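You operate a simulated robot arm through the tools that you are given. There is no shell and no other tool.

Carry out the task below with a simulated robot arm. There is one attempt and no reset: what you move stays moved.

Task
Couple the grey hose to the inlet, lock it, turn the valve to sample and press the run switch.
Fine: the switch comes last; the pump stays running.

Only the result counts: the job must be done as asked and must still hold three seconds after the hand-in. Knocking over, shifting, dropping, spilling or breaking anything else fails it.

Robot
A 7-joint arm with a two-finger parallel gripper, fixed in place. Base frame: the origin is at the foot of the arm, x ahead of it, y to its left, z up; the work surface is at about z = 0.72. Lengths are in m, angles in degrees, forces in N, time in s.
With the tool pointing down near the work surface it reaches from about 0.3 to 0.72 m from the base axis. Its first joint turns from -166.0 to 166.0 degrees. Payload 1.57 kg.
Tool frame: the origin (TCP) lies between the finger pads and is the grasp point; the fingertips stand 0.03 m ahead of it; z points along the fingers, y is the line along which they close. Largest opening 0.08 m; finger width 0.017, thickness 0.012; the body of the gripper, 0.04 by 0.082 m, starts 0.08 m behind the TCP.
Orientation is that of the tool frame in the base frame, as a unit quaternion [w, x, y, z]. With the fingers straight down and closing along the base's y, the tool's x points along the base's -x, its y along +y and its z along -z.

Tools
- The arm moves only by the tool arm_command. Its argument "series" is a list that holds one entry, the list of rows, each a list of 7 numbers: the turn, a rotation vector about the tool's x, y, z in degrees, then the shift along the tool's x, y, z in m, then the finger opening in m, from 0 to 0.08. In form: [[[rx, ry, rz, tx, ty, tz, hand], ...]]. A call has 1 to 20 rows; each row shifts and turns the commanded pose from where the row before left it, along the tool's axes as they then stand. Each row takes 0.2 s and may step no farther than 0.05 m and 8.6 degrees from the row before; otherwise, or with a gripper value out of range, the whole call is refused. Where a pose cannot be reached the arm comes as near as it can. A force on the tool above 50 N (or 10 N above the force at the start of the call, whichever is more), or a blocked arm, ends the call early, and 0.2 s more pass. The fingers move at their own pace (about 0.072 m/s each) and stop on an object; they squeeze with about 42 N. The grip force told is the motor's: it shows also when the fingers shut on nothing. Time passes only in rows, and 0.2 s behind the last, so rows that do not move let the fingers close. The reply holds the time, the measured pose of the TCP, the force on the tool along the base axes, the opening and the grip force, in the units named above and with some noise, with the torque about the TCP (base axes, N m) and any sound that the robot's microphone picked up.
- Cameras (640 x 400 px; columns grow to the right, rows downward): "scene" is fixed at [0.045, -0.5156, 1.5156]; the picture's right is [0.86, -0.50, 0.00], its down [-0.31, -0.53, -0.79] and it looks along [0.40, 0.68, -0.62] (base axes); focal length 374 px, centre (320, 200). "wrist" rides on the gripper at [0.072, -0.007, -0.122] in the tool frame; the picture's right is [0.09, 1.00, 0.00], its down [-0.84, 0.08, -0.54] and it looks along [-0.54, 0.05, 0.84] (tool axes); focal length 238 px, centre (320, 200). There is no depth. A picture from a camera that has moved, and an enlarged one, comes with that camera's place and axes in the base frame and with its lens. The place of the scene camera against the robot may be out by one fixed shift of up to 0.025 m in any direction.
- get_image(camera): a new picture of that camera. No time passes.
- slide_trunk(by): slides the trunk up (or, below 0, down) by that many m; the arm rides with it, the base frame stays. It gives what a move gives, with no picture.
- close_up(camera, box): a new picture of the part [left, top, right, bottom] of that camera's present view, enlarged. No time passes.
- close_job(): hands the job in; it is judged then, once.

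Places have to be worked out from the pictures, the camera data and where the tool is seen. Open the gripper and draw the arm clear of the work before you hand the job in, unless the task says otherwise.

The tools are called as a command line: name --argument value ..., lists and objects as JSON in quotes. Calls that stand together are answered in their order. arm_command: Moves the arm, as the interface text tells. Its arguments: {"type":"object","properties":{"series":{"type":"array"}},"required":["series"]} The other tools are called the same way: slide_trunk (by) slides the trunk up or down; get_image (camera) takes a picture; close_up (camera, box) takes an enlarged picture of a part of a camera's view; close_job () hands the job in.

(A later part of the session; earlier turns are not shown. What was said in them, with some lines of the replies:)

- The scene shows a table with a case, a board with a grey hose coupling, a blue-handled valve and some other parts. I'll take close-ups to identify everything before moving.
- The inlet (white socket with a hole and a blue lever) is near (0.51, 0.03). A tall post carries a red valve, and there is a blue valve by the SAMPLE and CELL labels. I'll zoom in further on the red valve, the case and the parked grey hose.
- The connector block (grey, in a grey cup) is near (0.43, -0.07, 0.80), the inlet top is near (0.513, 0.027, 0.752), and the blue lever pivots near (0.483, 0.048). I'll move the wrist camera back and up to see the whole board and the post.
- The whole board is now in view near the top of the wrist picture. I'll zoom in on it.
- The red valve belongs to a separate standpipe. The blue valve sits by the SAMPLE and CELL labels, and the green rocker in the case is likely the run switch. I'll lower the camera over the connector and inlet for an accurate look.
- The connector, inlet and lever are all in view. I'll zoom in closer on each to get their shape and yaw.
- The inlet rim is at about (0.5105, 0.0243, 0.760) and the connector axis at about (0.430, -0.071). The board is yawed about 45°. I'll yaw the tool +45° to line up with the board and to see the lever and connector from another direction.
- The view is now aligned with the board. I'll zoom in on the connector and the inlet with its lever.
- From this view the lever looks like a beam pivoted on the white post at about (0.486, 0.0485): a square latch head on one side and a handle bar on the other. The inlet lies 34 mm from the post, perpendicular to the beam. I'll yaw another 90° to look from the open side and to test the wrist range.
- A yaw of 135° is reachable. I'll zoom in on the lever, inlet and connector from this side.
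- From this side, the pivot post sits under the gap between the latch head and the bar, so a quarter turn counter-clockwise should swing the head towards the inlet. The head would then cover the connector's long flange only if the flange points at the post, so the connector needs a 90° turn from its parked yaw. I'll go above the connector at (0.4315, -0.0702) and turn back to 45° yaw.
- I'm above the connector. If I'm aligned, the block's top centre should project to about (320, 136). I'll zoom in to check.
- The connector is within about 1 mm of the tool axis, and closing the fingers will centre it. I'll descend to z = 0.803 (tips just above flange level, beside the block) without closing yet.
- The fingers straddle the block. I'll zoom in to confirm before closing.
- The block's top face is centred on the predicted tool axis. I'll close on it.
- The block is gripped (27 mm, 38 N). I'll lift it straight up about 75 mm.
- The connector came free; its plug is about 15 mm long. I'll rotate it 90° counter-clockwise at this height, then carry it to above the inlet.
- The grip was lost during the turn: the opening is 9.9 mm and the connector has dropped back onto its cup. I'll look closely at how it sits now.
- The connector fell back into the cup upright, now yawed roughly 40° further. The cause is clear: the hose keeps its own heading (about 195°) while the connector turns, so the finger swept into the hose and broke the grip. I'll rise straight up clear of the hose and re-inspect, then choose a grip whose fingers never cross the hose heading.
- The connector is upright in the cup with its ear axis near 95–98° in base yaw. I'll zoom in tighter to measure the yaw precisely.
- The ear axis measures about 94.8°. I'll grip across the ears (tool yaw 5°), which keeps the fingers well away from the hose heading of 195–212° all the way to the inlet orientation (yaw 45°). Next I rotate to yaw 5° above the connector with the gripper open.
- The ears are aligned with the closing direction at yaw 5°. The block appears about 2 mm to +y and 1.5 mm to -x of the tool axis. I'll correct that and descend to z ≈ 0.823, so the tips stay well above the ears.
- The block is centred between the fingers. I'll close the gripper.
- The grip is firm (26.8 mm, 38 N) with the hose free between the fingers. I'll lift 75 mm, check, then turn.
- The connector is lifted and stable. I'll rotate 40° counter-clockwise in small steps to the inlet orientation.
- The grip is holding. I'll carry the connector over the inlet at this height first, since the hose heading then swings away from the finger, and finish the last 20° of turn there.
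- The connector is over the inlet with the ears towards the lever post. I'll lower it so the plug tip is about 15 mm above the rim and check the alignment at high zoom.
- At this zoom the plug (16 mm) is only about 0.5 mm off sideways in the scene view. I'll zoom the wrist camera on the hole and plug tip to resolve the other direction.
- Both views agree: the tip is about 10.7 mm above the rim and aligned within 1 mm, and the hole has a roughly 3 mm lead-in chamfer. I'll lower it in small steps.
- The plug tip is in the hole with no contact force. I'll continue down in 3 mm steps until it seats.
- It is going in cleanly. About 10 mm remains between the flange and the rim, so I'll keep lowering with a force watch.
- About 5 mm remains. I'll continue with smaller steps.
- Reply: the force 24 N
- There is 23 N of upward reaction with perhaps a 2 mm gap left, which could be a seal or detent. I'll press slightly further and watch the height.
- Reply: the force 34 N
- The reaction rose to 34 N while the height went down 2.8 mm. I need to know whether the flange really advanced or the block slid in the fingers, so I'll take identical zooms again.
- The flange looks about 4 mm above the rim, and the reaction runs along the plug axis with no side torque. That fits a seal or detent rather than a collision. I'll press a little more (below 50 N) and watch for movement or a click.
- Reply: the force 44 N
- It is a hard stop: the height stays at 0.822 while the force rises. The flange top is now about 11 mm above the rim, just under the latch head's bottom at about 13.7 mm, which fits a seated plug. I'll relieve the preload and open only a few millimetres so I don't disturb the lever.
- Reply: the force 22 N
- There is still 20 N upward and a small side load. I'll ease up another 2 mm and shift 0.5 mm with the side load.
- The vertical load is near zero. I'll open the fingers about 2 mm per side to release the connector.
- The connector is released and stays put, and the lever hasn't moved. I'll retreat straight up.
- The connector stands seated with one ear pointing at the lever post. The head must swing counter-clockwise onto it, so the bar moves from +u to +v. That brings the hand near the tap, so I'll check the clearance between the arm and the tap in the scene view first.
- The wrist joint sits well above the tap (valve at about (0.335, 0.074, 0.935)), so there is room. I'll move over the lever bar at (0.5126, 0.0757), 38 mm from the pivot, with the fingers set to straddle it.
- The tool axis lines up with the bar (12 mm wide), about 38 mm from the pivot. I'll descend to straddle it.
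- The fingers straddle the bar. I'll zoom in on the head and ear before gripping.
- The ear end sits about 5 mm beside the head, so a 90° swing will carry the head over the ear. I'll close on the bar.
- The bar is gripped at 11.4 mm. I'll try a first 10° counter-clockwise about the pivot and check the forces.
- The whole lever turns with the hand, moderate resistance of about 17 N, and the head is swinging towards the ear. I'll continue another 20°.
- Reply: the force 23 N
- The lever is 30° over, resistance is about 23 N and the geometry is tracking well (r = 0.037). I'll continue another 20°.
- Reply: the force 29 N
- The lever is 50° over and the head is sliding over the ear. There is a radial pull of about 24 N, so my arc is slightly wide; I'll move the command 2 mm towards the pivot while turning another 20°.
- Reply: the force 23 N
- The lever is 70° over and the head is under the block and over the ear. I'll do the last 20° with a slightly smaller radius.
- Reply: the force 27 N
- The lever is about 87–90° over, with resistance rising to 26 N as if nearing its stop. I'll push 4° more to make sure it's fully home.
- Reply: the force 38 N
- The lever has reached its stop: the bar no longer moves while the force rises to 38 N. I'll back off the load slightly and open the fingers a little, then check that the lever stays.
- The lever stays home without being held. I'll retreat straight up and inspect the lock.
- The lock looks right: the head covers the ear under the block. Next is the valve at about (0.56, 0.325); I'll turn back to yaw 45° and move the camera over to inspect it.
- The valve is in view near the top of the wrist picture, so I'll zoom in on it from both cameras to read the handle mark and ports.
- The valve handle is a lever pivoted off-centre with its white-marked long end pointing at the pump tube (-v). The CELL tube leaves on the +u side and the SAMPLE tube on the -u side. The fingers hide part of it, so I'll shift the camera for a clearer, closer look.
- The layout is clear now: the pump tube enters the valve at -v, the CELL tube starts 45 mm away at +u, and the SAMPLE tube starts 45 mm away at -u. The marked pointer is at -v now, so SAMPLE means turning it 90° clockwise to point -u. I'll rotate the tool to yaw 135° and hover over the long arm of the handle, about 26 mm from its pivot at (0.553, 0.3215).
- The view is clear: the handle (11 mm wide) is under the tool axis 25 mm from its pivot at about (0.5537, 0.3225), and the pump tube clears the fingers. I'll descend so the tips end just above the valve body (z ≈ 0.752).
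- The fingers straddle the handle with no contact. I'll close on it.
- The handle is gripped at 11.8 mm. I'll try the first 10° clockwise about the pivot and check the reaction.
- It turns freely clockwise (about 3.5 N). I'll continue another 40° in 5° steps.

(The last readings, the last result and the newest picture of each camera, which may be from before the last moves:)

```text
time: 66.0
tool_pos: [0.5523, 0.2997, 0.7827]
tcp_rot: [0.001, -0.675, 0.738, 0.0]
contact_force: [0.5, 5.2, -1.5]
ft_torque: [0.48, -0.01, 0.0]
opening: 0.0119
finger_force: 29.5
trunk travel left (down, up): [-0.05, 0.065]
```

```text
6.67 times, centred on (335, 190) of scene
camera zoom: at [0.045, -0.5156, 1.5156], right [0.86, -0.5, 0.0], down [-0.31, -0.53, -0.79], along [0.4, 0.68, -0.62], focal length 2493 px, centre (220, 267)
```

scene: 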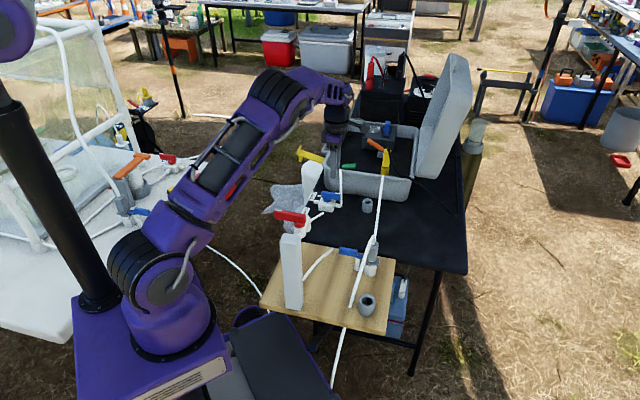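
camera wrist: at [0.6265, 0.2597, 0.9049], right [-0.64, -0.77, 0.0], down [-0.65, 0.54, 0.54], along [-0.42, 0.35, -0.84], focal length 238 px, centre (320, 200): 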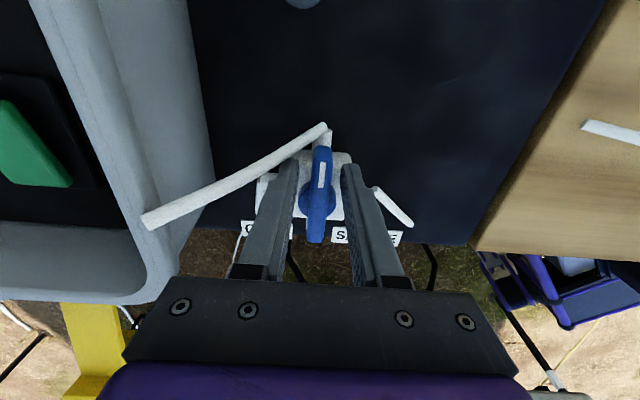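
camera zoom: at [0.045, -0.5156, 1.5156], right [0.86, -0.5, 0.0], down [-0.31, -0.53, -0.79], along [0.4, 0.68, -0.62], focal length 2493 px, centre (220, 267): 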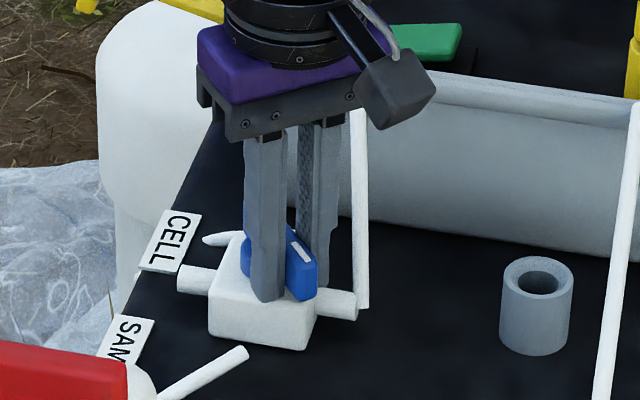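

The handle is 50° round and moving smoothly. I'll continue the remaining 40° to point at the SAMPLE tube.

arm_command --series '[[[0, 0, 5, -0.0001, 0.00215, 0, 0.004], [0, 0, 5, -0.0001, 0.00215, 0, 0.004], [0, 0, 5, -0.0001, 0.00215, 0, 0.004], [0, 0, 5, -0.0001, 0.00215, 0, 0.004], [0, 0, 5, -0.0001, 0.00215, 0, 0.004], [0, 0, 5, -0.0001, 0.00215, 0, 0.004], [0, 0, 5, -0.0001, 0.00215, 0, 0.004], [0, 0, 5, -0.0001, 0.00215, 0, 0.004], [0, 0, 0, 0, 0, 0, 0.004]]]'

close_up --camera "wrist" --box '[240, 110, 400, 260]'

close_up --camera "scene" --box '[295, 160, 375, 220]'

```text
time: 68.0
tool_pos: [0.5375, 0.3052, 0.7835]
tcp_rot: [0.0, -0.381, 0.925, 0.0]
contact_force: [11.1, 4.3, -2.9]
ft_torque: [-0.02, -0.04, 0.07]
opening: 0.0118
finger_force: 29.0
trunk travel left (down, up): [-0.05, 0.065]
```

```text
2.67 times, centred on (320, 185) of wrist
camera zoom: at [0.492, 0.2505, 0.9052], right [-0.77, 0.64, 0.0], down [0.54, 0.64, 0.54], along [0.35, 0.42, -0.84], focal length 636 px, centre (320, 240)
```

zoom: 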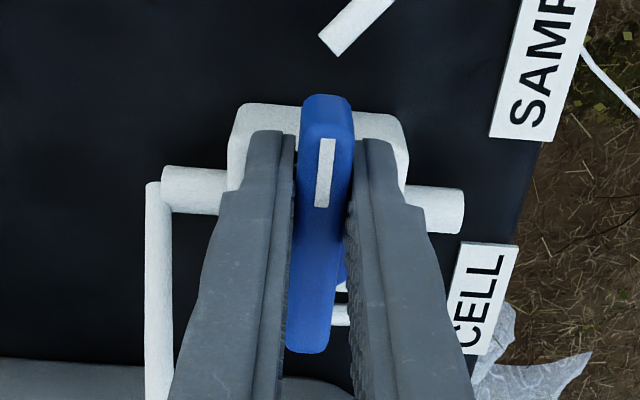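

```text
6.67 times, centred on (335, 190) of scene
camera zoom: at [0.045, -0.5156, 1.5156], right [0.86, -0.5, 0.0], down [-0.31, -0.53, -0.79], along [0.4, 0.68, -0.62], focal length 2493 px, centre (220, 267)
```

zoom: 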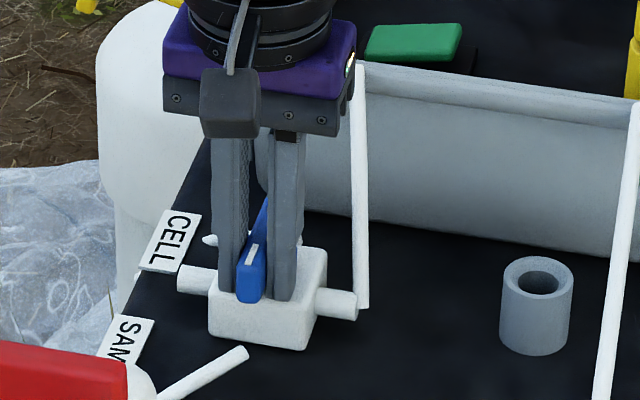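

The pointer now aims at the SAMPLE tube (-u) after 90°. I'll relax the small radial load and nudge 3° further to feel whether there is an end stop here.

arm_command --series '[[[0, 0, 1.5, -0.001, 0.00065, 0, 0.004], [0, 0, 1.5, 0, 0.00065, 0, 0.004], [0, 0, 0, 0, 0, 0, 0.004]]]'

close_up --camera "wrist" --box '[240, 110, 400, 260]'

```text
time: 68.8
tool_pos: [0.5386, 0.3056, 0.7829]
tcp_rot: [-0.001, -0.357, 0.934, -0.001]
contact_force: [9.9, -5.9, 0.0]
ft_torque: [-0.56, 0.43, 0.56]
opening: 0.0124
finger_force: 29.4
trunk travel left (down, up): [-0.05, 0.065]
```

```text
2.67 times, centred on (320, 185) of wrist
camera zoom: at [0.4891, 0.2533, 0.9053], right [-0.73, 0.68, 0.0], down [0.57, 0.62, 0.54], along [0.37, 0.4, -0.84], focal length 636 px, centre (320, 240)
```

zoom: 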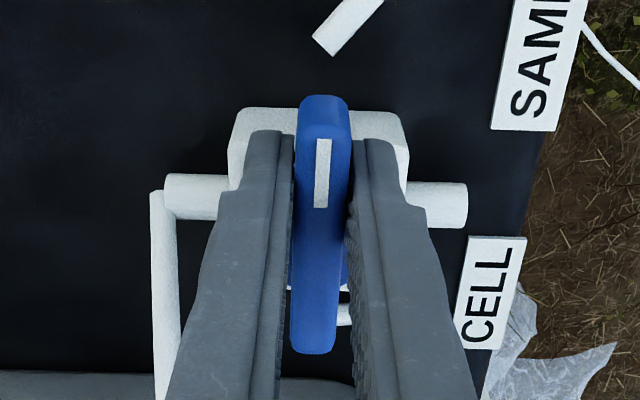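

The torque jumped and the handle lagged, so there is a hard end stop exactly here, which is the SAMPLE position. I'll back the hand off 3°, open and rise.

arm_command --series '[[[0, 0, -2.5, 0, -0.001, 0, 0.004], [0, 0, 0, 0, 0, 0, 0.004], [0, 0, 0, 0, 0, 0, 0.026], [0, 0, 0, 0, 0, 0, 0.026], [0, 0, 0, 0, 0, 0, 0.026], [0, 0, 0, 0, 0, -0.02, 0.026], [0, 0, 0, 0, 0, -0.03, 0.026], [0, 0, 0, 0, 0, -0.04, 0.026], [0, 0, 0, 0, 0, -0.045, 0.026], [0, 0, 0, 0, 0, 0, 0.026]]]'

get_image --camera "wrist"

close_up --camera "wrist" --box '[250, 60, 410, 180]'

close_up --camera "scene" --box '[295, 175, 375, 225]'

```text
time: 71.0
tool_pos: [0.5387, 0.3058, 0.9182]
tcp_rot: [0.001, -0.378, 0.926, 0.0]
contact_force: [-0.6, 0.0, -0.2]
ft_torque: [-0.02, -0.02, 0.06]
opening: 0.026
finger_force: 0.1
trunk travel left (down, up): [-0.05, 0.065]
```

```text
taken
camera wrist: at [0.4912, 0.2513, 1.0406], right [-0.76, 0.65, 0.0], down [0.54, 0.64, 0.54], along [0.35, 0.41, -0.84], focal length 238 px, centre (320, 200)
```

wrist: 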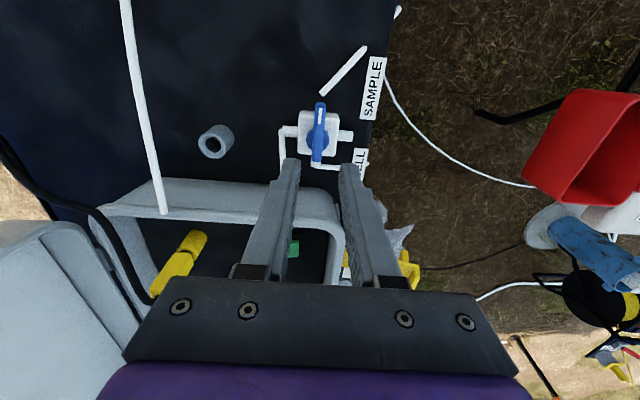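

```text
3.33 times, centred on (330, 120) of wrist
camera zoom: at [0.4912, 0.2513, 1.0406], right [-0.76, 0.65, 0.0], down [0.54, 0.64, 0.54], along [0.35, 0.41, -0.84], focal length 794 px, centre (287, 467)
```

zoom: 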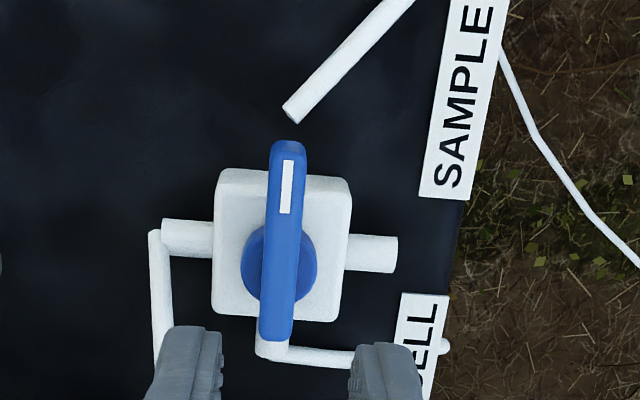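

```text
8.00 times, centred on (335, 200) of scene
camera zoom: at [0.045, -0.5156, 1.5156], right [0.86, -0.5, 0.0], down [-0.31, -0.53, -0.79], along [0.4, 0.68, -0.62], focal length 2991 px, centre (200, 200)
```

zoom: 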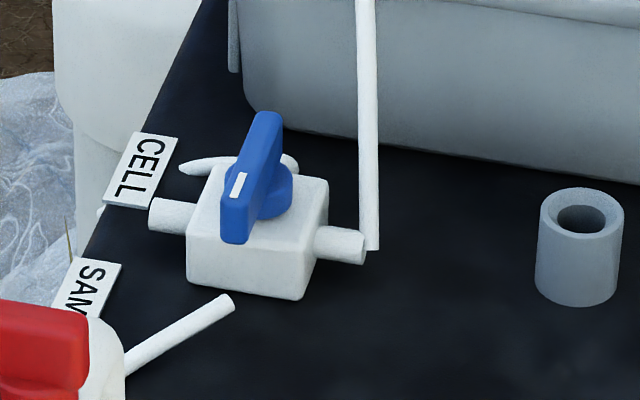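

The valve stays at SAMPLE with its mark aimed straight at the SAMPLE tube. Next is the run switch: the green rocker in the case at about (0.70, 0.41, 0.78), a radius of 0.81 m, so the tool will have to tilt outward. I'll move up and turn to face it for a closer look.

arm_command --series '[[[0, 0, 7, 0, 0, -0.03, 0.0], [0, 0, 7, 0, 0, -0.03, 0.0], [0, 0, 0, -0.036, 0.002, -0.01, 0.0], [0, 0, 0, -0.036, 0.002, -0.01, 0.0], [0, 0, 0, 0, 0, 0, 0.0]]]'

get_image --camera "wrist"

get_image --camera "scene"

```text
time: 72.2
tool_pos: [0.5992, 0.3478, 0.9987]
tcp_rot: [0.0, -0.262, 0.965, 0.001]
contact_force: [-0.5, 0.0, -0.8]
ft_torque: [-0.01, 0.02, -0.05]
opening: 0.0
finger_force: 21.0
trunk travel left (down, up): [-0.05, 0.065]
```

```text
taken
camera wrist: at [0.541, 0.3051, 1.1197], right [-0.58, 0.81, 0.0], down [0.68, 0.49, 0.54], along [0.44, 0.32, -0.84], focal length 238 px, centre (320, 200)
```

wrist: 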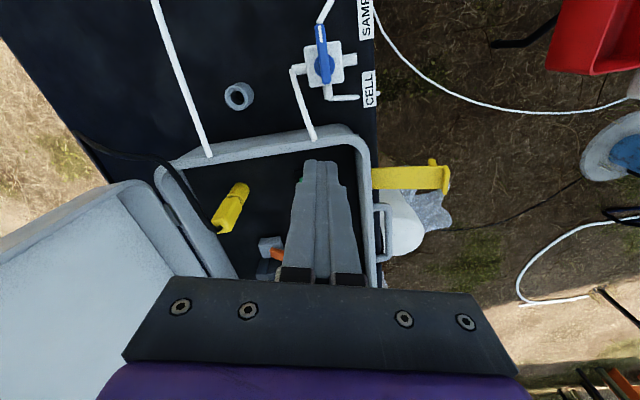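

```text
taken
```

scene: 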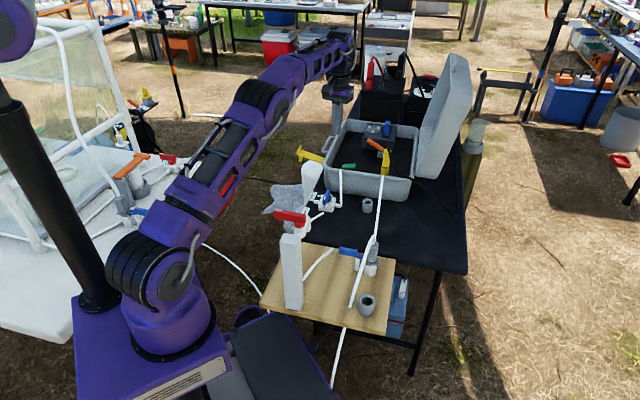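

The closed fingers hide the switch in the wrist view, so I'll use a high zoom from the scene camera on the green switch and the pump.

close_up --camera "scene" --box '[330, 148, 370, 178]'

close_up --camera "scene" --box '[350, 115, 410, 165]'

close_up --camera "scene" --box '[315, 110, 425, 205]'

```text
13.33 times, centred on (350, 163) of scene
camera zoom: at [0.045, -0.5156, 1.5156], right [0.86, -0.5, 0.0], down [-0.31, -0.53, -0.79], along [0.4, 0.68, -0.62], focal length 4986 px, centre (-80, 693)
```

zoom: 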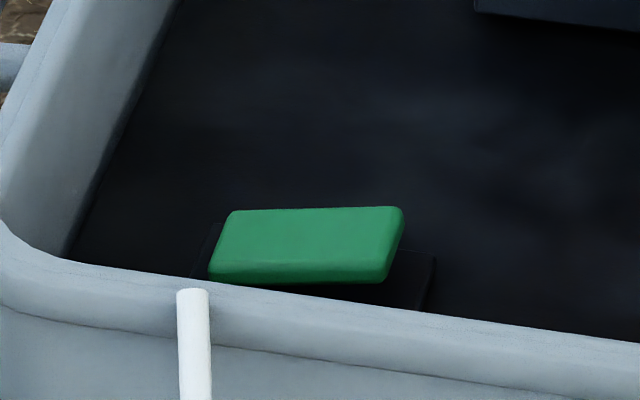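

```text
8.00 times, centred on (380, 140) of scene
camera zoom: at [0.045, -0.5156, 1.5156], right [0.86, -0.5, 0.0], down [-0.31, -0.53, -0.79], along [0.4, 0.68, -0.62], focal length 2991 px, centre (-160, 680)
```

zoom: 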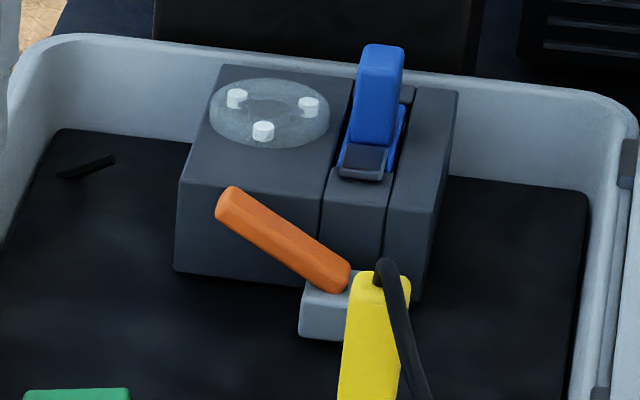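

```text
4.21 times, centred on (370, 158) of scene
camera zoom: at [0.045, -0.5156, 1.5156], right [0.86, -0.5, 0.0], down [-0.31, -0.53, -0.79], along [0.4, 0.68, -0.62], focal length 1574 px, centre (110, 379)
```

zoom: 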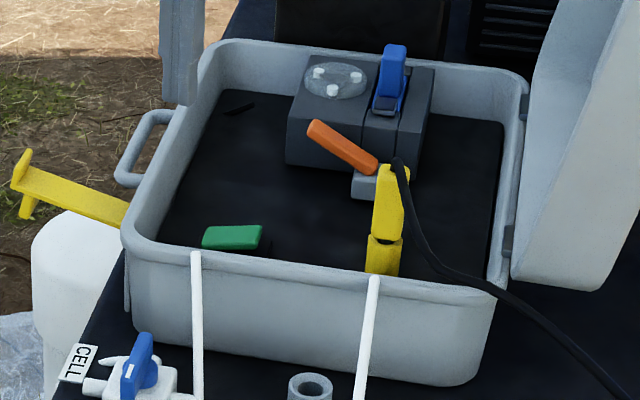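

The green rocker sits on a black base, with its -v end raised about 11 mm. The pump has a clear three-roller head, plus a blue and an orange lever that belong to the pump itself. I'll open the fingers for an unobstructed wrist view of the switch.

arm_command --series '[[[0, 0, 0, 0, 0, 0, 0.08], [0, 0, 0, 0, 0, 0, 0.08], [0, 0, 0, 0, 0, 0, 0.08]]]'

close_up --camera "wrist" --box '[240, 150, 400, 280]'

get_image --camera "wrist"

```text
time: 73.0
tool_pos: [0.5991, 0.3468, 0.9985]
tcp_rot: [0.0, -0.262, 0.965, -0.001]
contact_force: [0.4, 0.4, -0.5]
ft_torque: [-0.03, 0.0, -0.02]
opening: 0.0801
finger_force: 0.1
trunk travel left (down, up): [-0.05, 0.065]
```

```text
3.08 times, centred on (320, 215) of wrist
camera zoom: at [0.5408, 0.3048, 1.1199], right [-0.58, 0.81, 0.0], down [0.68, 0.49, 0.54], along [0.44, 0.32, -0.84], focal length 733 px, centre (320, 154)
```

zoom: 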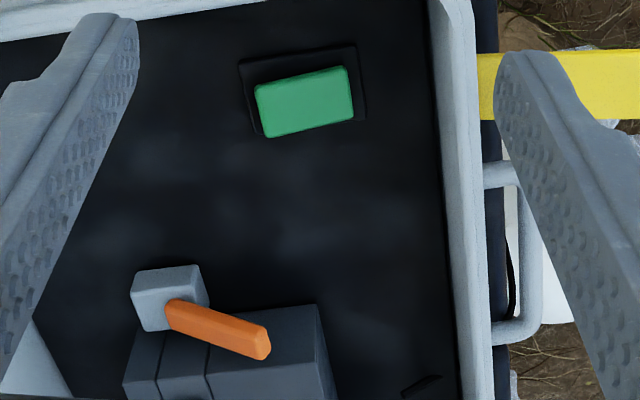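

```text
taken
camera wrist: at [0.5408, 0.3048, 1.1199], right [-0.58, 0.81, 0.0], down [0.68, 0.49, 0.54], along [0.44, 0.32, -0.84], focal length 238 px, centre (320, 200)
```

wrist: 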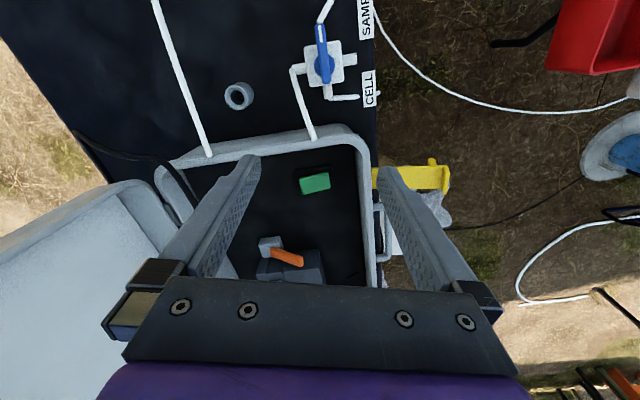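

The switch centre is at (0.695, 0.407, 0.783), about 45 mm long along v with the -v end raised. I'll close the fingers, tilt the tool 30° outward for reach, and hover above the raised end.

arm_command --series '[[[0, -7.5, 0, 0, 0, 0, 0.0], [0, -7.5, 0, 0, 0, 0, 0.0], [0, -7.5, 0, 0, 0, 0, 0.0], [0, -7.5, 0, 0, 0, 0, 0.0], [0, 0, 0, -0.0092, -0.0042, 0.0395, 0.0], [0, 0, 0, -0.0092, -0.0042, 0.0395, 0.0], [0, 0, 0, -0.0092, -0.0042, 0.0395, 0.0], [0, 0, 0, -0.0092, -0.0042, 0.0395, 0.0], [0, 0, 0, 0, 0, 0, 0.0]]]'

get_image --camera "wrist"

get_image --camera "scene"

close_up --camera "scene" --box '[310, 110, 390, 180]'

```text
time: 75.0
tool_pos: [0.7022, 0.3881, 0.8799]
tcp_rot: [0.25, -0.253, 0.932, 0.068]
contact_force: [0.5, 0.5, -0.3]
ft_torque: [-0.06, 0.0, 0.05]
opening: 0.0
finger_force: 21.6
trunk travel left (down, up): [-0.05, 0.065]
```

```text
taken
camera wrist: at [0.599, 0.3204, 0.9493], right [-0.57, 0.82, -0.05], down [0.35, 0.3, 0.89], along [0.74, 0.49, -0.46], focal length 238 px, centre (320, 200)
```

wrist: 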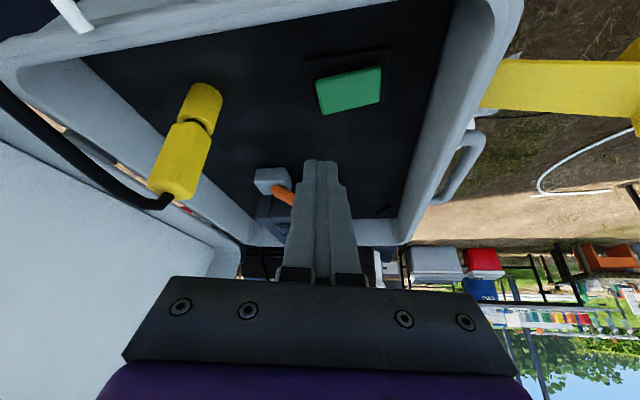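

```text
taken
```

scene: 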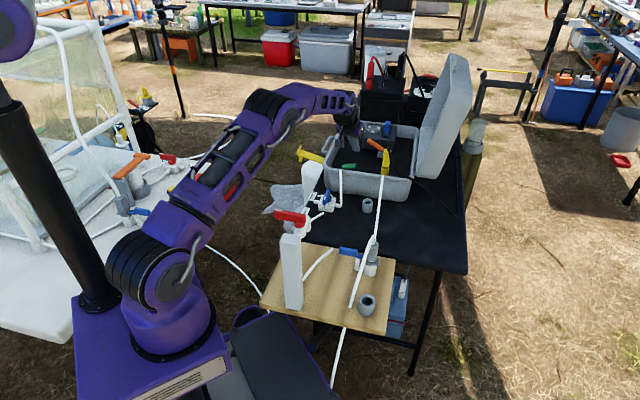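

```text
5.71 times, centred on (350, 145) of scene
camera zoom: at [0.045, -0.5156, 1.5156], right [0.86, -0.5, 0.0], down [-0.31, -0.53, -0.79], along [0.4, 0.68, -0.62], focal length 2137 px, centre (149, 514)
```

zoom: 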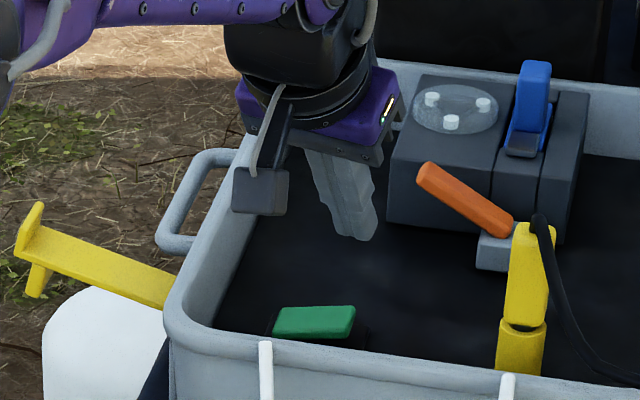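

The pose is reached and the closed tips are above the raised -v end of the rocker. I'll shift 3 mm towards its centre and lower vertically by 45 mm first.

arm_command --series '[[[0, 0, 0, 0.0075, 0.003, 0.013, 0.0], [0, 0, 0, 0.0075, 0, 0.013, 0.0], [0, 0, 0, 0.0075, 0, 0.013, 0.0], [0, 0, 0, 0, 0, 0, 0.0]]]'

close_up --camera "scene" --box '[325, 140, 375, 175]'

close_up --camera "wrist" --box '[260, 60, 400, 180]'

```text
time: 76.0
tool_pos: [0.7012, 0.3906, 0.8354]
tcp_rot: [0.25, -0.253, 0.932, 0.068]
contact_force: [0.5, 0.2, -0.4]
ft_torque: [0.02, 0.05, 0.03]
opening: 0.0
finger_force: 21.5
trunk travel left (down, up): [-0.05, 0.065]
```

```text
11.43 times, centred on (350, 158) of scene
camera zoom: at [0.045, -0.5156, 1.5156], right [0.86, -0.5, 0.0], down [-0.31, -0.53, -0.79], along [0.4, 0.68, -0.62], focal length 4273 px, centre (-23, 686)
```

zoom: 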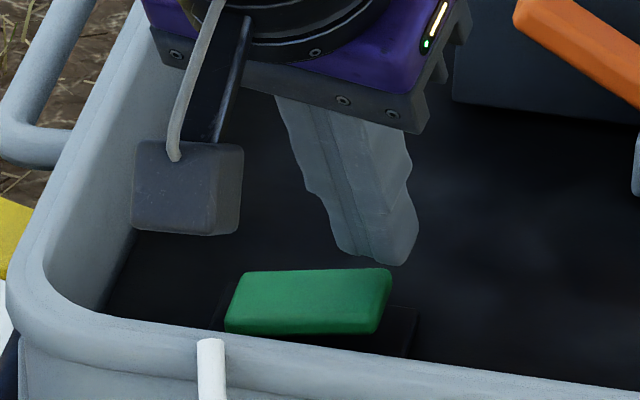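

```text
3.33 times, centred on (330, 120) of wrist
camera zoom: at [0.5979, 0.3226, 0.9042], right [-0.57, 0.82, -0.05], down [0.35, 0.3, 0.89], along [0.74, 0.49, -0.46], focal length 794 px, centre (287, 467)
```

zoom: 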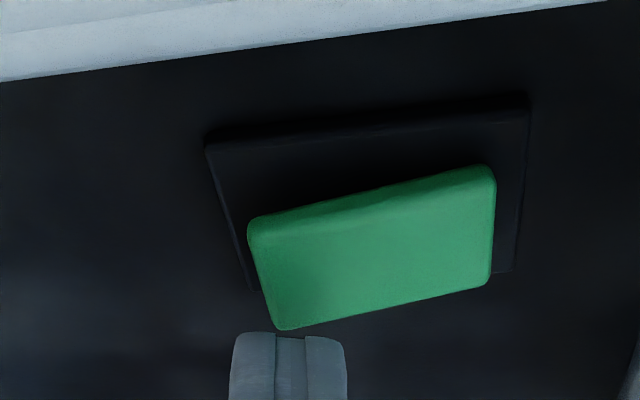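

The alignment is good: the tip overlaps the raised half of the rocker by about 18 mm. I'll descend 12 mm more, then press in small steps.

arm_command --series '[[[0, 0, 0, 0.002, 0, 0.00346, 0.0], [0, 0, 0, 0.002, 0, 0.00346, 0.0], [0, 0, 0, 0.002, 0, 0.00346, 0.0], [0, 0, 0, 0, 0, 0, 0.0]]]'

close_up --camera "wrist" --box '[260, 60, 400, 180]'

close_up --camera "scene" --box '[325, 140, 375, 175]'

```text
time: 77.0
tool_pos: [0.7019, 0.3896, 0.8233]
tcp_rot: [0.25, -0.253, 0.932, 0.069]
contact_force: [0.6, -3.4, 4.7]
ft_torque: [-0.05, 0.02, -0.06]
opening: 0.0002
finger_force: 21.4
trunk travel left (down, up): [-0.05, 0.065]
```

```text
3.33 times, centred on (330, 120) of wrist
camera zoom: at [0.5978, 0.3221, 0.8929], right [-0.57, 0.82, -0.05], down [0.35, 0.3, 0.89], along [0.74, 0.49, -0.46], focal length 794 px, centre (287, 467)
```

zoom: 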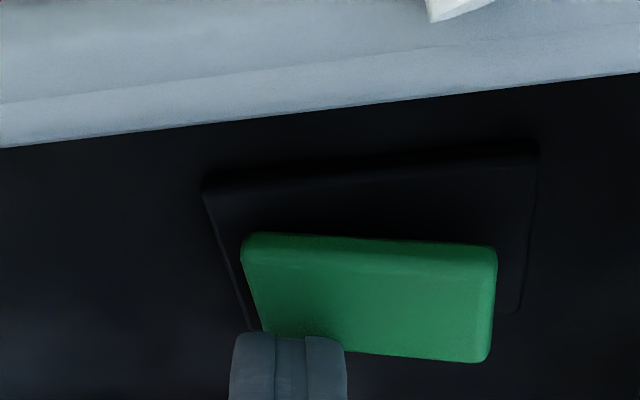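

```text
11.43 times, centred on (350, 158) of scene
camera zoom: at [0.045, -0.5156, 1.5156], right [0.86, -0.5, 0.0], down [-0.31, -0.53, -0.79], along [0.4, 0.68, -0.62], focal length 4273 px, centre (-23, 686)
```

zoom: 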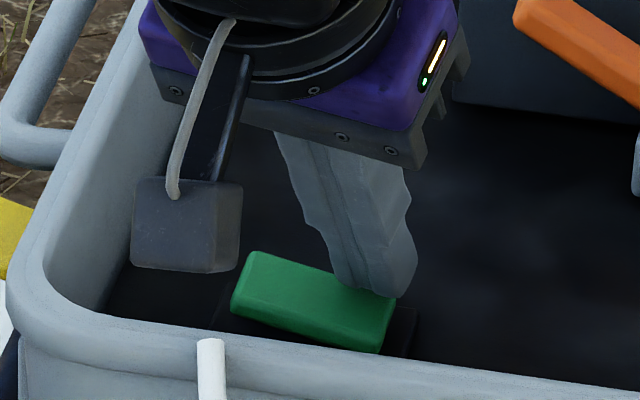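

The rocker has rocked over with the -v end now low, under about 5 N. I'll press a few millimetres more so it's fully toggled, and listen for a sound.

arm_command --series '[[[0, 0, 0, 0.001, 0, 0.00173, 0.0], [0, 0, 0, 0.001, 0, 0.00173, 0.0], [0, 0, 0, 0, 0, 0, 0.0]]]'

close_up --camera "scene" --box '[325, 140, 375, 175]'

close_up --camera "scene" --box '[360, 115, 410, 155]'

```text
time: 77.8
tool_pos: [0.7015, 0.3912, 0.8235]
tcp_rot: [0.253, -0.253, 0.931, 0.069]
contact_force: [-3.3, -7.3, 19.7]
ft_torque: [0.03, 0.04, 0.02]
opening: 0.0
finger_force: 21.3
trunk travel left (down, up): [-0.05, 0.065]
```

```text
11.43 times, centred on (350, 158) of scene
camera zoom: at [0.045, -0.5156, 1.5156], right [0.86, -0.5, 0.0], down [-0.31, -0.53, -0.79], along [0.4, 0.68, -0.62], focal length 4273 px, centre (-23, 686)
```

zoom: 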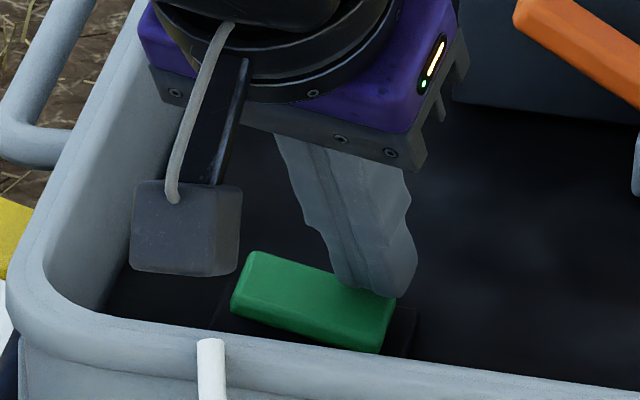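

```text
10.00 times, centred on (385, 135) of scene
camera zoom: at [0.045, -0.5156, 1.5156], right [0.86, -0.5, 0.0], down [-0.31, -0.53, -0.79], along [0.4, 0.68, -0.62], focal length 3739 px, centre (-330, 850)
```

zoom: 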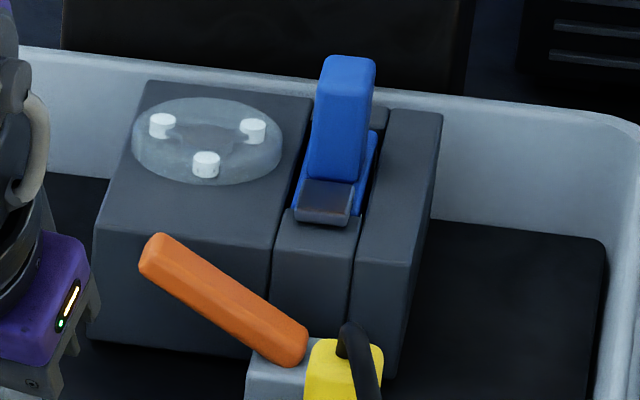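

The rocker is firmly at its stop, and the pump's rollers have shifted compared with the earlier picture. I'll lift off and compare the rocker and rotor over time.

arm_command --series '[[[0, 0, 0, -0.003, 0, -0.0052, 0.0], [0, 0, 0, -0.0075, 0, -0.013, 0.0], [0, 0, 0, -0.0075, 0, -0.013, 0.0], [0, 0, 0, -0.0075, 0, -0.013, 0.0]]]'

close_up --camera "scene" --box '[325, 140, 375, 175]'

close_up --camera "scene" --box '[360, 115, 410, 155]'

```text
time: 78.8
tool_pos: [0.7007, 0.3905, 0.8688]
tcp_rot: [0.249, -0.254, 0.932, 0.068]
contact_force: [-0.2, -0.4, -0.6]
ft_torque: [-0.02, 0.01, 0.0]
opening: 0.0
finger_force: 21.1
trunk travel left (down, up): [-0.05, 0.065]
```

```text
11.43 times, centred on (350, 158) of scene
camera zoom: at [0.045, -0.5156, 1.5156], right [0.86, -0.5, 0.0], down [-0.31, -0.53, -0.79], along [0.4, 0.68, -0.62], focal length 4273 px, centre (-23, 686)
```

zoom: 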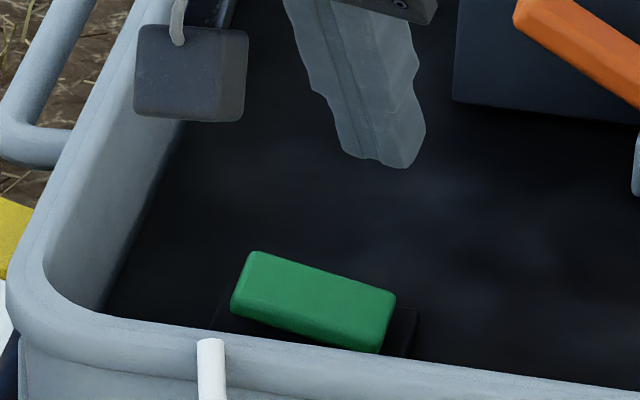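

```text
10.00 times, centred on (385, 135) of scene
camera zoom: at [0.045, -0.5156, 1.5156], right [0.86, -0.5, 0.0], down [-0.31, -0.53, -0.79], along [0.4, 0.68, -0.62], focal length 3739 px, centre (-330, 850)
```

zoom: 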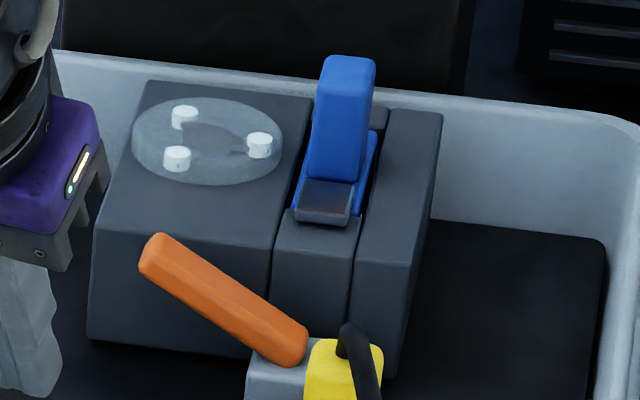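

The pump is running: the rollers turned between pictures after standing still before, and the rocker stays down. I'll rise, untilt and open the gripper on the way to a clear pose.

arm_command --series '[[[0, 0, 0, -0.02, 0, -0.0346, 0.0], [0, 0, 0, -0.02, 0, -0.0346, 0.0], [0, 0, 0, -0.02, 0, -0.0346, 0.0], [0, 7.5, 0, 0, 0, 0, 0.04], [0, 7.5, 0, 0, 0, 0, 0.06], [0, 7.5, 0, 0, 0, 0, 0.08], [0, 7.5, 0, 0.02, 0, 0, 0.08], [0, 0, 0, 0.04, 0, -0.01, 0.08], [0, 0, 0, 0.04, 0, -0.01, 0.08], [0, 0, 0, 0.04, 0, 0, 0.08], [0, 0, 0, 0, 0, 0, 0.08]]]'

get_image --camera "wrist"

get_image --camera "scene"

close_up --camera "scene" --box '[335, 225, 395, 275]'

close_up --camera "scene" --box '[300, 110, 430, 215]'

```text
time: 81.2
tool_pos: [0.5226, 0.2739, 0.9979]
tcp_rot: [0.0, -0.262, 0.965, 0.001]
contact_force: [-0.2, -0.1, 1.2]
ft_torque: [0.0, 0.01, 0.01]
opening: 0.08
finger_force: 0.1
out of reach, approached as far as the arm can: row 4, 5, 6, 7
trunk travel left (down, up): [-0.05, 0.065]
```

```text
taken
camera wrist: at [0.463, 0.232, 1.1195], right [-0.58, 0.81, 0.0], down [0.68, 0.49, 0.54], along [0.44, 0.32, -0.84], focal length 238 px, centre (320, 200)
```

wrist: 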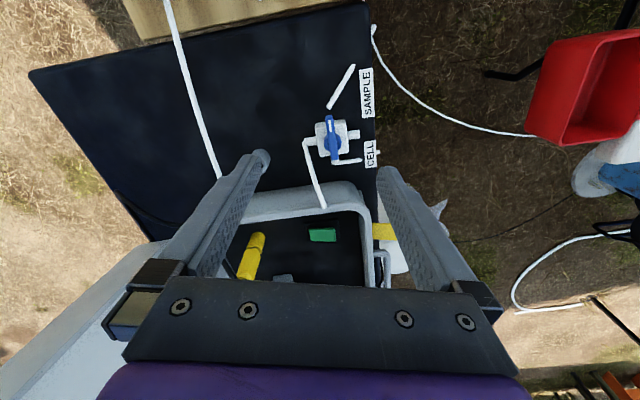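

```text
taken
```

scene: 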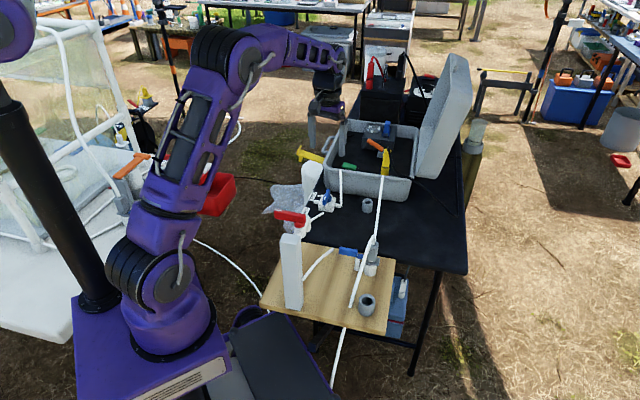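

```text
8.00 times, centred on (365, 250) of scene
camera zoom: at [0.045, -0.5156, 1.5156], right [0.86, -0.5, 0.0], down [-0.31, -0.53, -0.79], along [0.4, 0.68, -0.62], focal length 2991 px, centre (-40, -200)
```

zoom: 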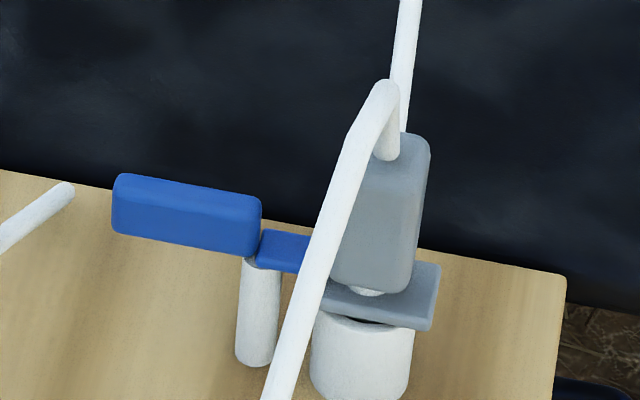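

```text
3.81 times, centred on (365, 162) of scene
camera zoom: at [0.045, -0.5156, 1.5156], right [0.86, -0.5, 0.0], down [-0.31, -0.53, -0.79], along [0.4, 0.68, -0.62], focal length 1424 px, centre (149, 343)
```

zoom: 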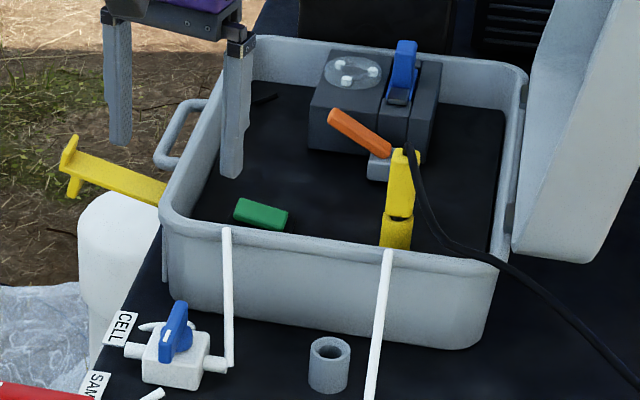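

Hose, lever, valve and rocker are all holding as set. I'll draw the arm back up to a clear pose near where it started, with the gripper open.

arm_command --series '[[[0, 0, 0, 0, 0, -0.04, 0.08], [0, 0, 0, 0.0195, -0.0308, -0.01, 0.08], [0, 0, 0, 0.0195, -0.0308, -0.01, 0.08], [0, 0, 0, 0.0195, -0.0308, -0.01, 0.08], [0, 0, 0, 0.0195, -0.0308, -0.01, 0.08], [0, 0, 0, 0.0195, -0.0308, -0.01, 0.08], [0, 0, 0, 0, 0, 0, 0.08]]]'

get_image --camera "wrist"

get_image --camera "scene"

close_up --camera "scene" --box '[360, 115, 410, 155]'

close_up --camera "scene" --box '[320, 145, 380, 215]'

```text
time: 82.8
tool_pos: [0.5166, 0.0921, 1.0882]
tcp_rot: [0.0, -0.261, 0.965, 0.0]
contact_force: [-0.3, -0.1, 0.4]
ft_torque: [0.02, -0.01, 0.0]
opening: 0.0802
finger_force: 0.0
trunk travel left (down, up): [-0.05, 0.065]
```

```text
taken
camera wrist: at [0.4569, 0.0496, 1.211], right [-0.58, 0.81, 0.0], down [0.68, 0.49, 0.54], along [0.44, 0.32, -0.84], focal length 238 px, centre (320, 200)
```

wrist: 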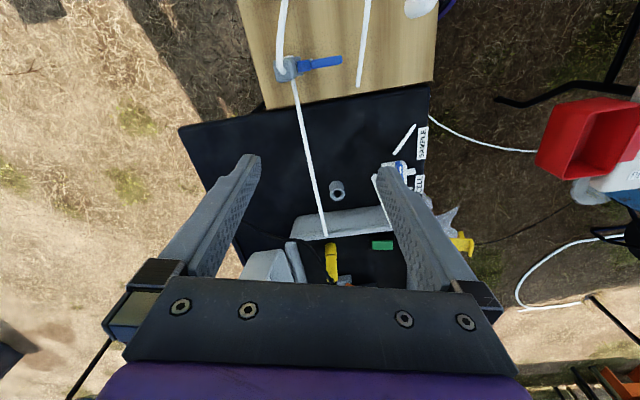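

```text
taken
```

scene: 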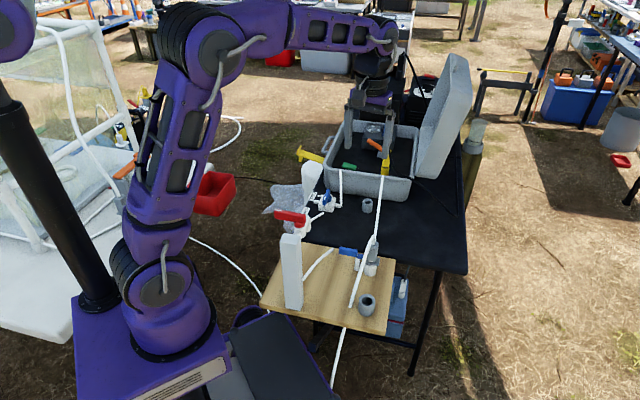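

```text
10.00 times, centred on (385, 135) of scene
camera zoom: at [0.045, -0.5156, 1.5156], right [0.86, -0.5, 0.0], down [-0.31, -0.53, -0.79], along [0.4, 0.68, -0.62], focal length 3739 px, centre (-330, 850)
```

zoom: 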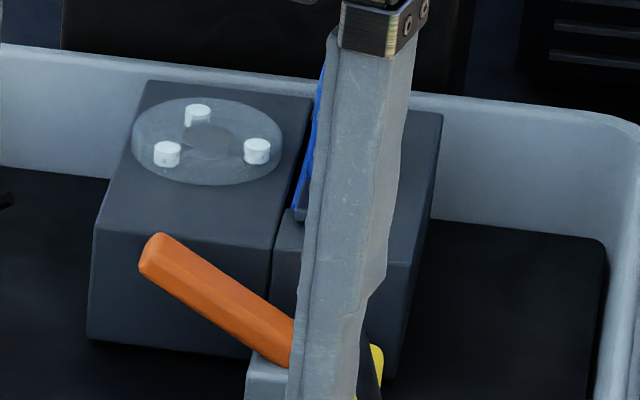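

```text
5.71 times, centred on (350, 180) of scene
camera zoom: at [0.045, -0.5156, 1.5156], right [0.86, -0.5, 0.0], down [-0.31, -0.53, -0.79], along [0.4, 0.68, -0.62], focal length 2137 px, centre (149, 314)
```

zoom: 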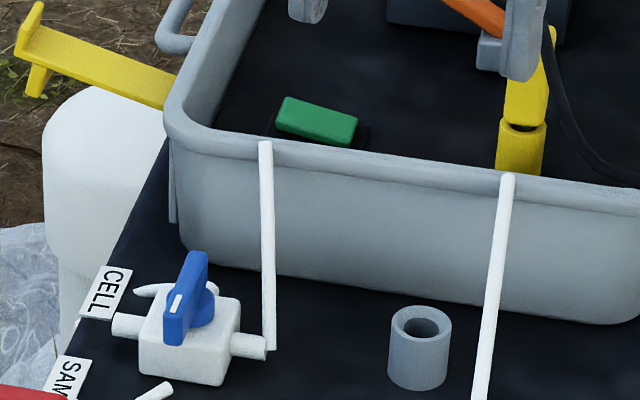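

Everything looks in order. As a last check, I'll let a little time pass with the arm still, then compare the rotor and zoom in on the locked coupling.

arm_command --series '[[[0, 0, 0, 0, 0, 0, 0.08], [0, 0, 0, 0, 0, 0, 0.08]]]'

close_up --camera "scene" --box '[360, 115, 410, 155]'

close_up --camera "wrist" --box '[260, 40, 360, 110]'

```text
time: 83.4
tool_pos: [0.5159, 0.0915, 1.0891]
tcp_rot: [0.0, -0.262, 0.965, 0.0]
contact_force: [-0.1, 0.3, 0.4]
ft_torque: [0.03, -0.04, 0.0]
opening: 0.0798
finger_force: 0.1
trunk travel left (down, up): [-0.05, 0.065]
```

```text
10.00 times, centred on (385, 135) of scene
camera zoom: at [0.045, -0.5156, 1.5156], right [0.86, -0.5, 0.0], down [-0.31, -0.53, -0.79], along [0.4, 0.68, -0.62], focal length 3739 px, centre (-330, 850)
```

zoom: 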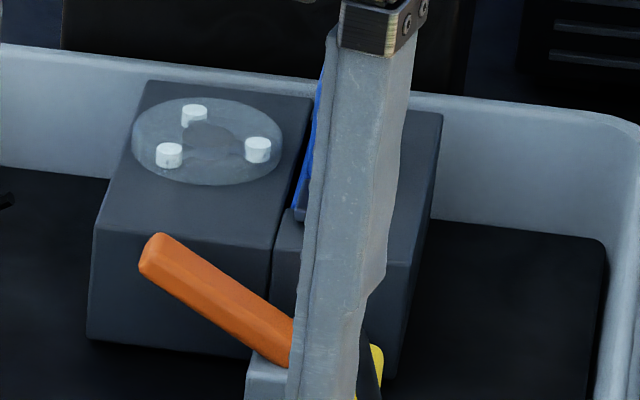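

```text
5.71 times, centred on (310, 75) of wrist
camera zoom: at [0.457, 0.0501, 1.211], right [-0.58, 0.81, 0.0], down [0.68, 0.49, 0.54], along [0.44, 0.32, -0.84], focal length 1362 px, centre (377, 914)
```

zoom: 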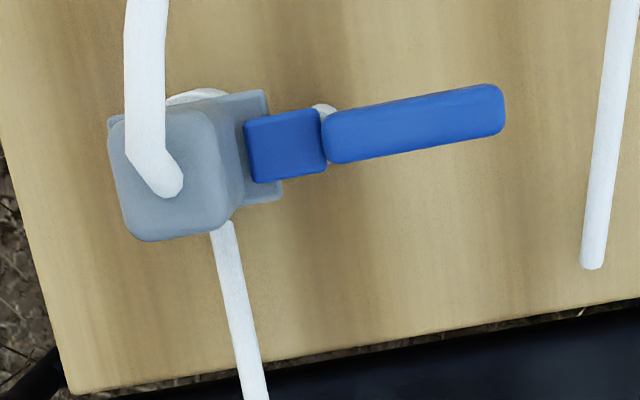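

The latch head sits squarely over the connector's ear, the valve points to SAMPLE, the rocker is down and the pump rotor keeps turning. The arm is clear with the gripper open, so I'm handing the job in.

close_job

```text
The job is handed in.
```

I finished all four steps in order and handed the job in. I haven't seen a verdict.

- **Hose:** The grey connector is in the inlet, pushed down to a hard stop. Its flange stays about 4 mm above the inlet rim. I took that as fully seated, since 44 N moved it no further.
- **Lock:** The blue lever is turned 90° to its end stop. Its latch head lies over one of the connector's ears, and it stayed there after I let go.
- **Valve:** The handle is turned 90° to its end stop, with the white mark pointing at the SAMPLE tube.
- **Run switch:** I pressed the green rocker last and it stayed down. The pump rollers had been still before and were turning in the pictures afterwards, up to my last look just before hand-in.

**Dropped connector:** on the first lift the connector slipped out of the gripper when a finger caught the hose. It fell back upright into its own holder. I gripped it again the other way round, and nothing else moved that I could see.

The arm is clear of the work with the gripper open.
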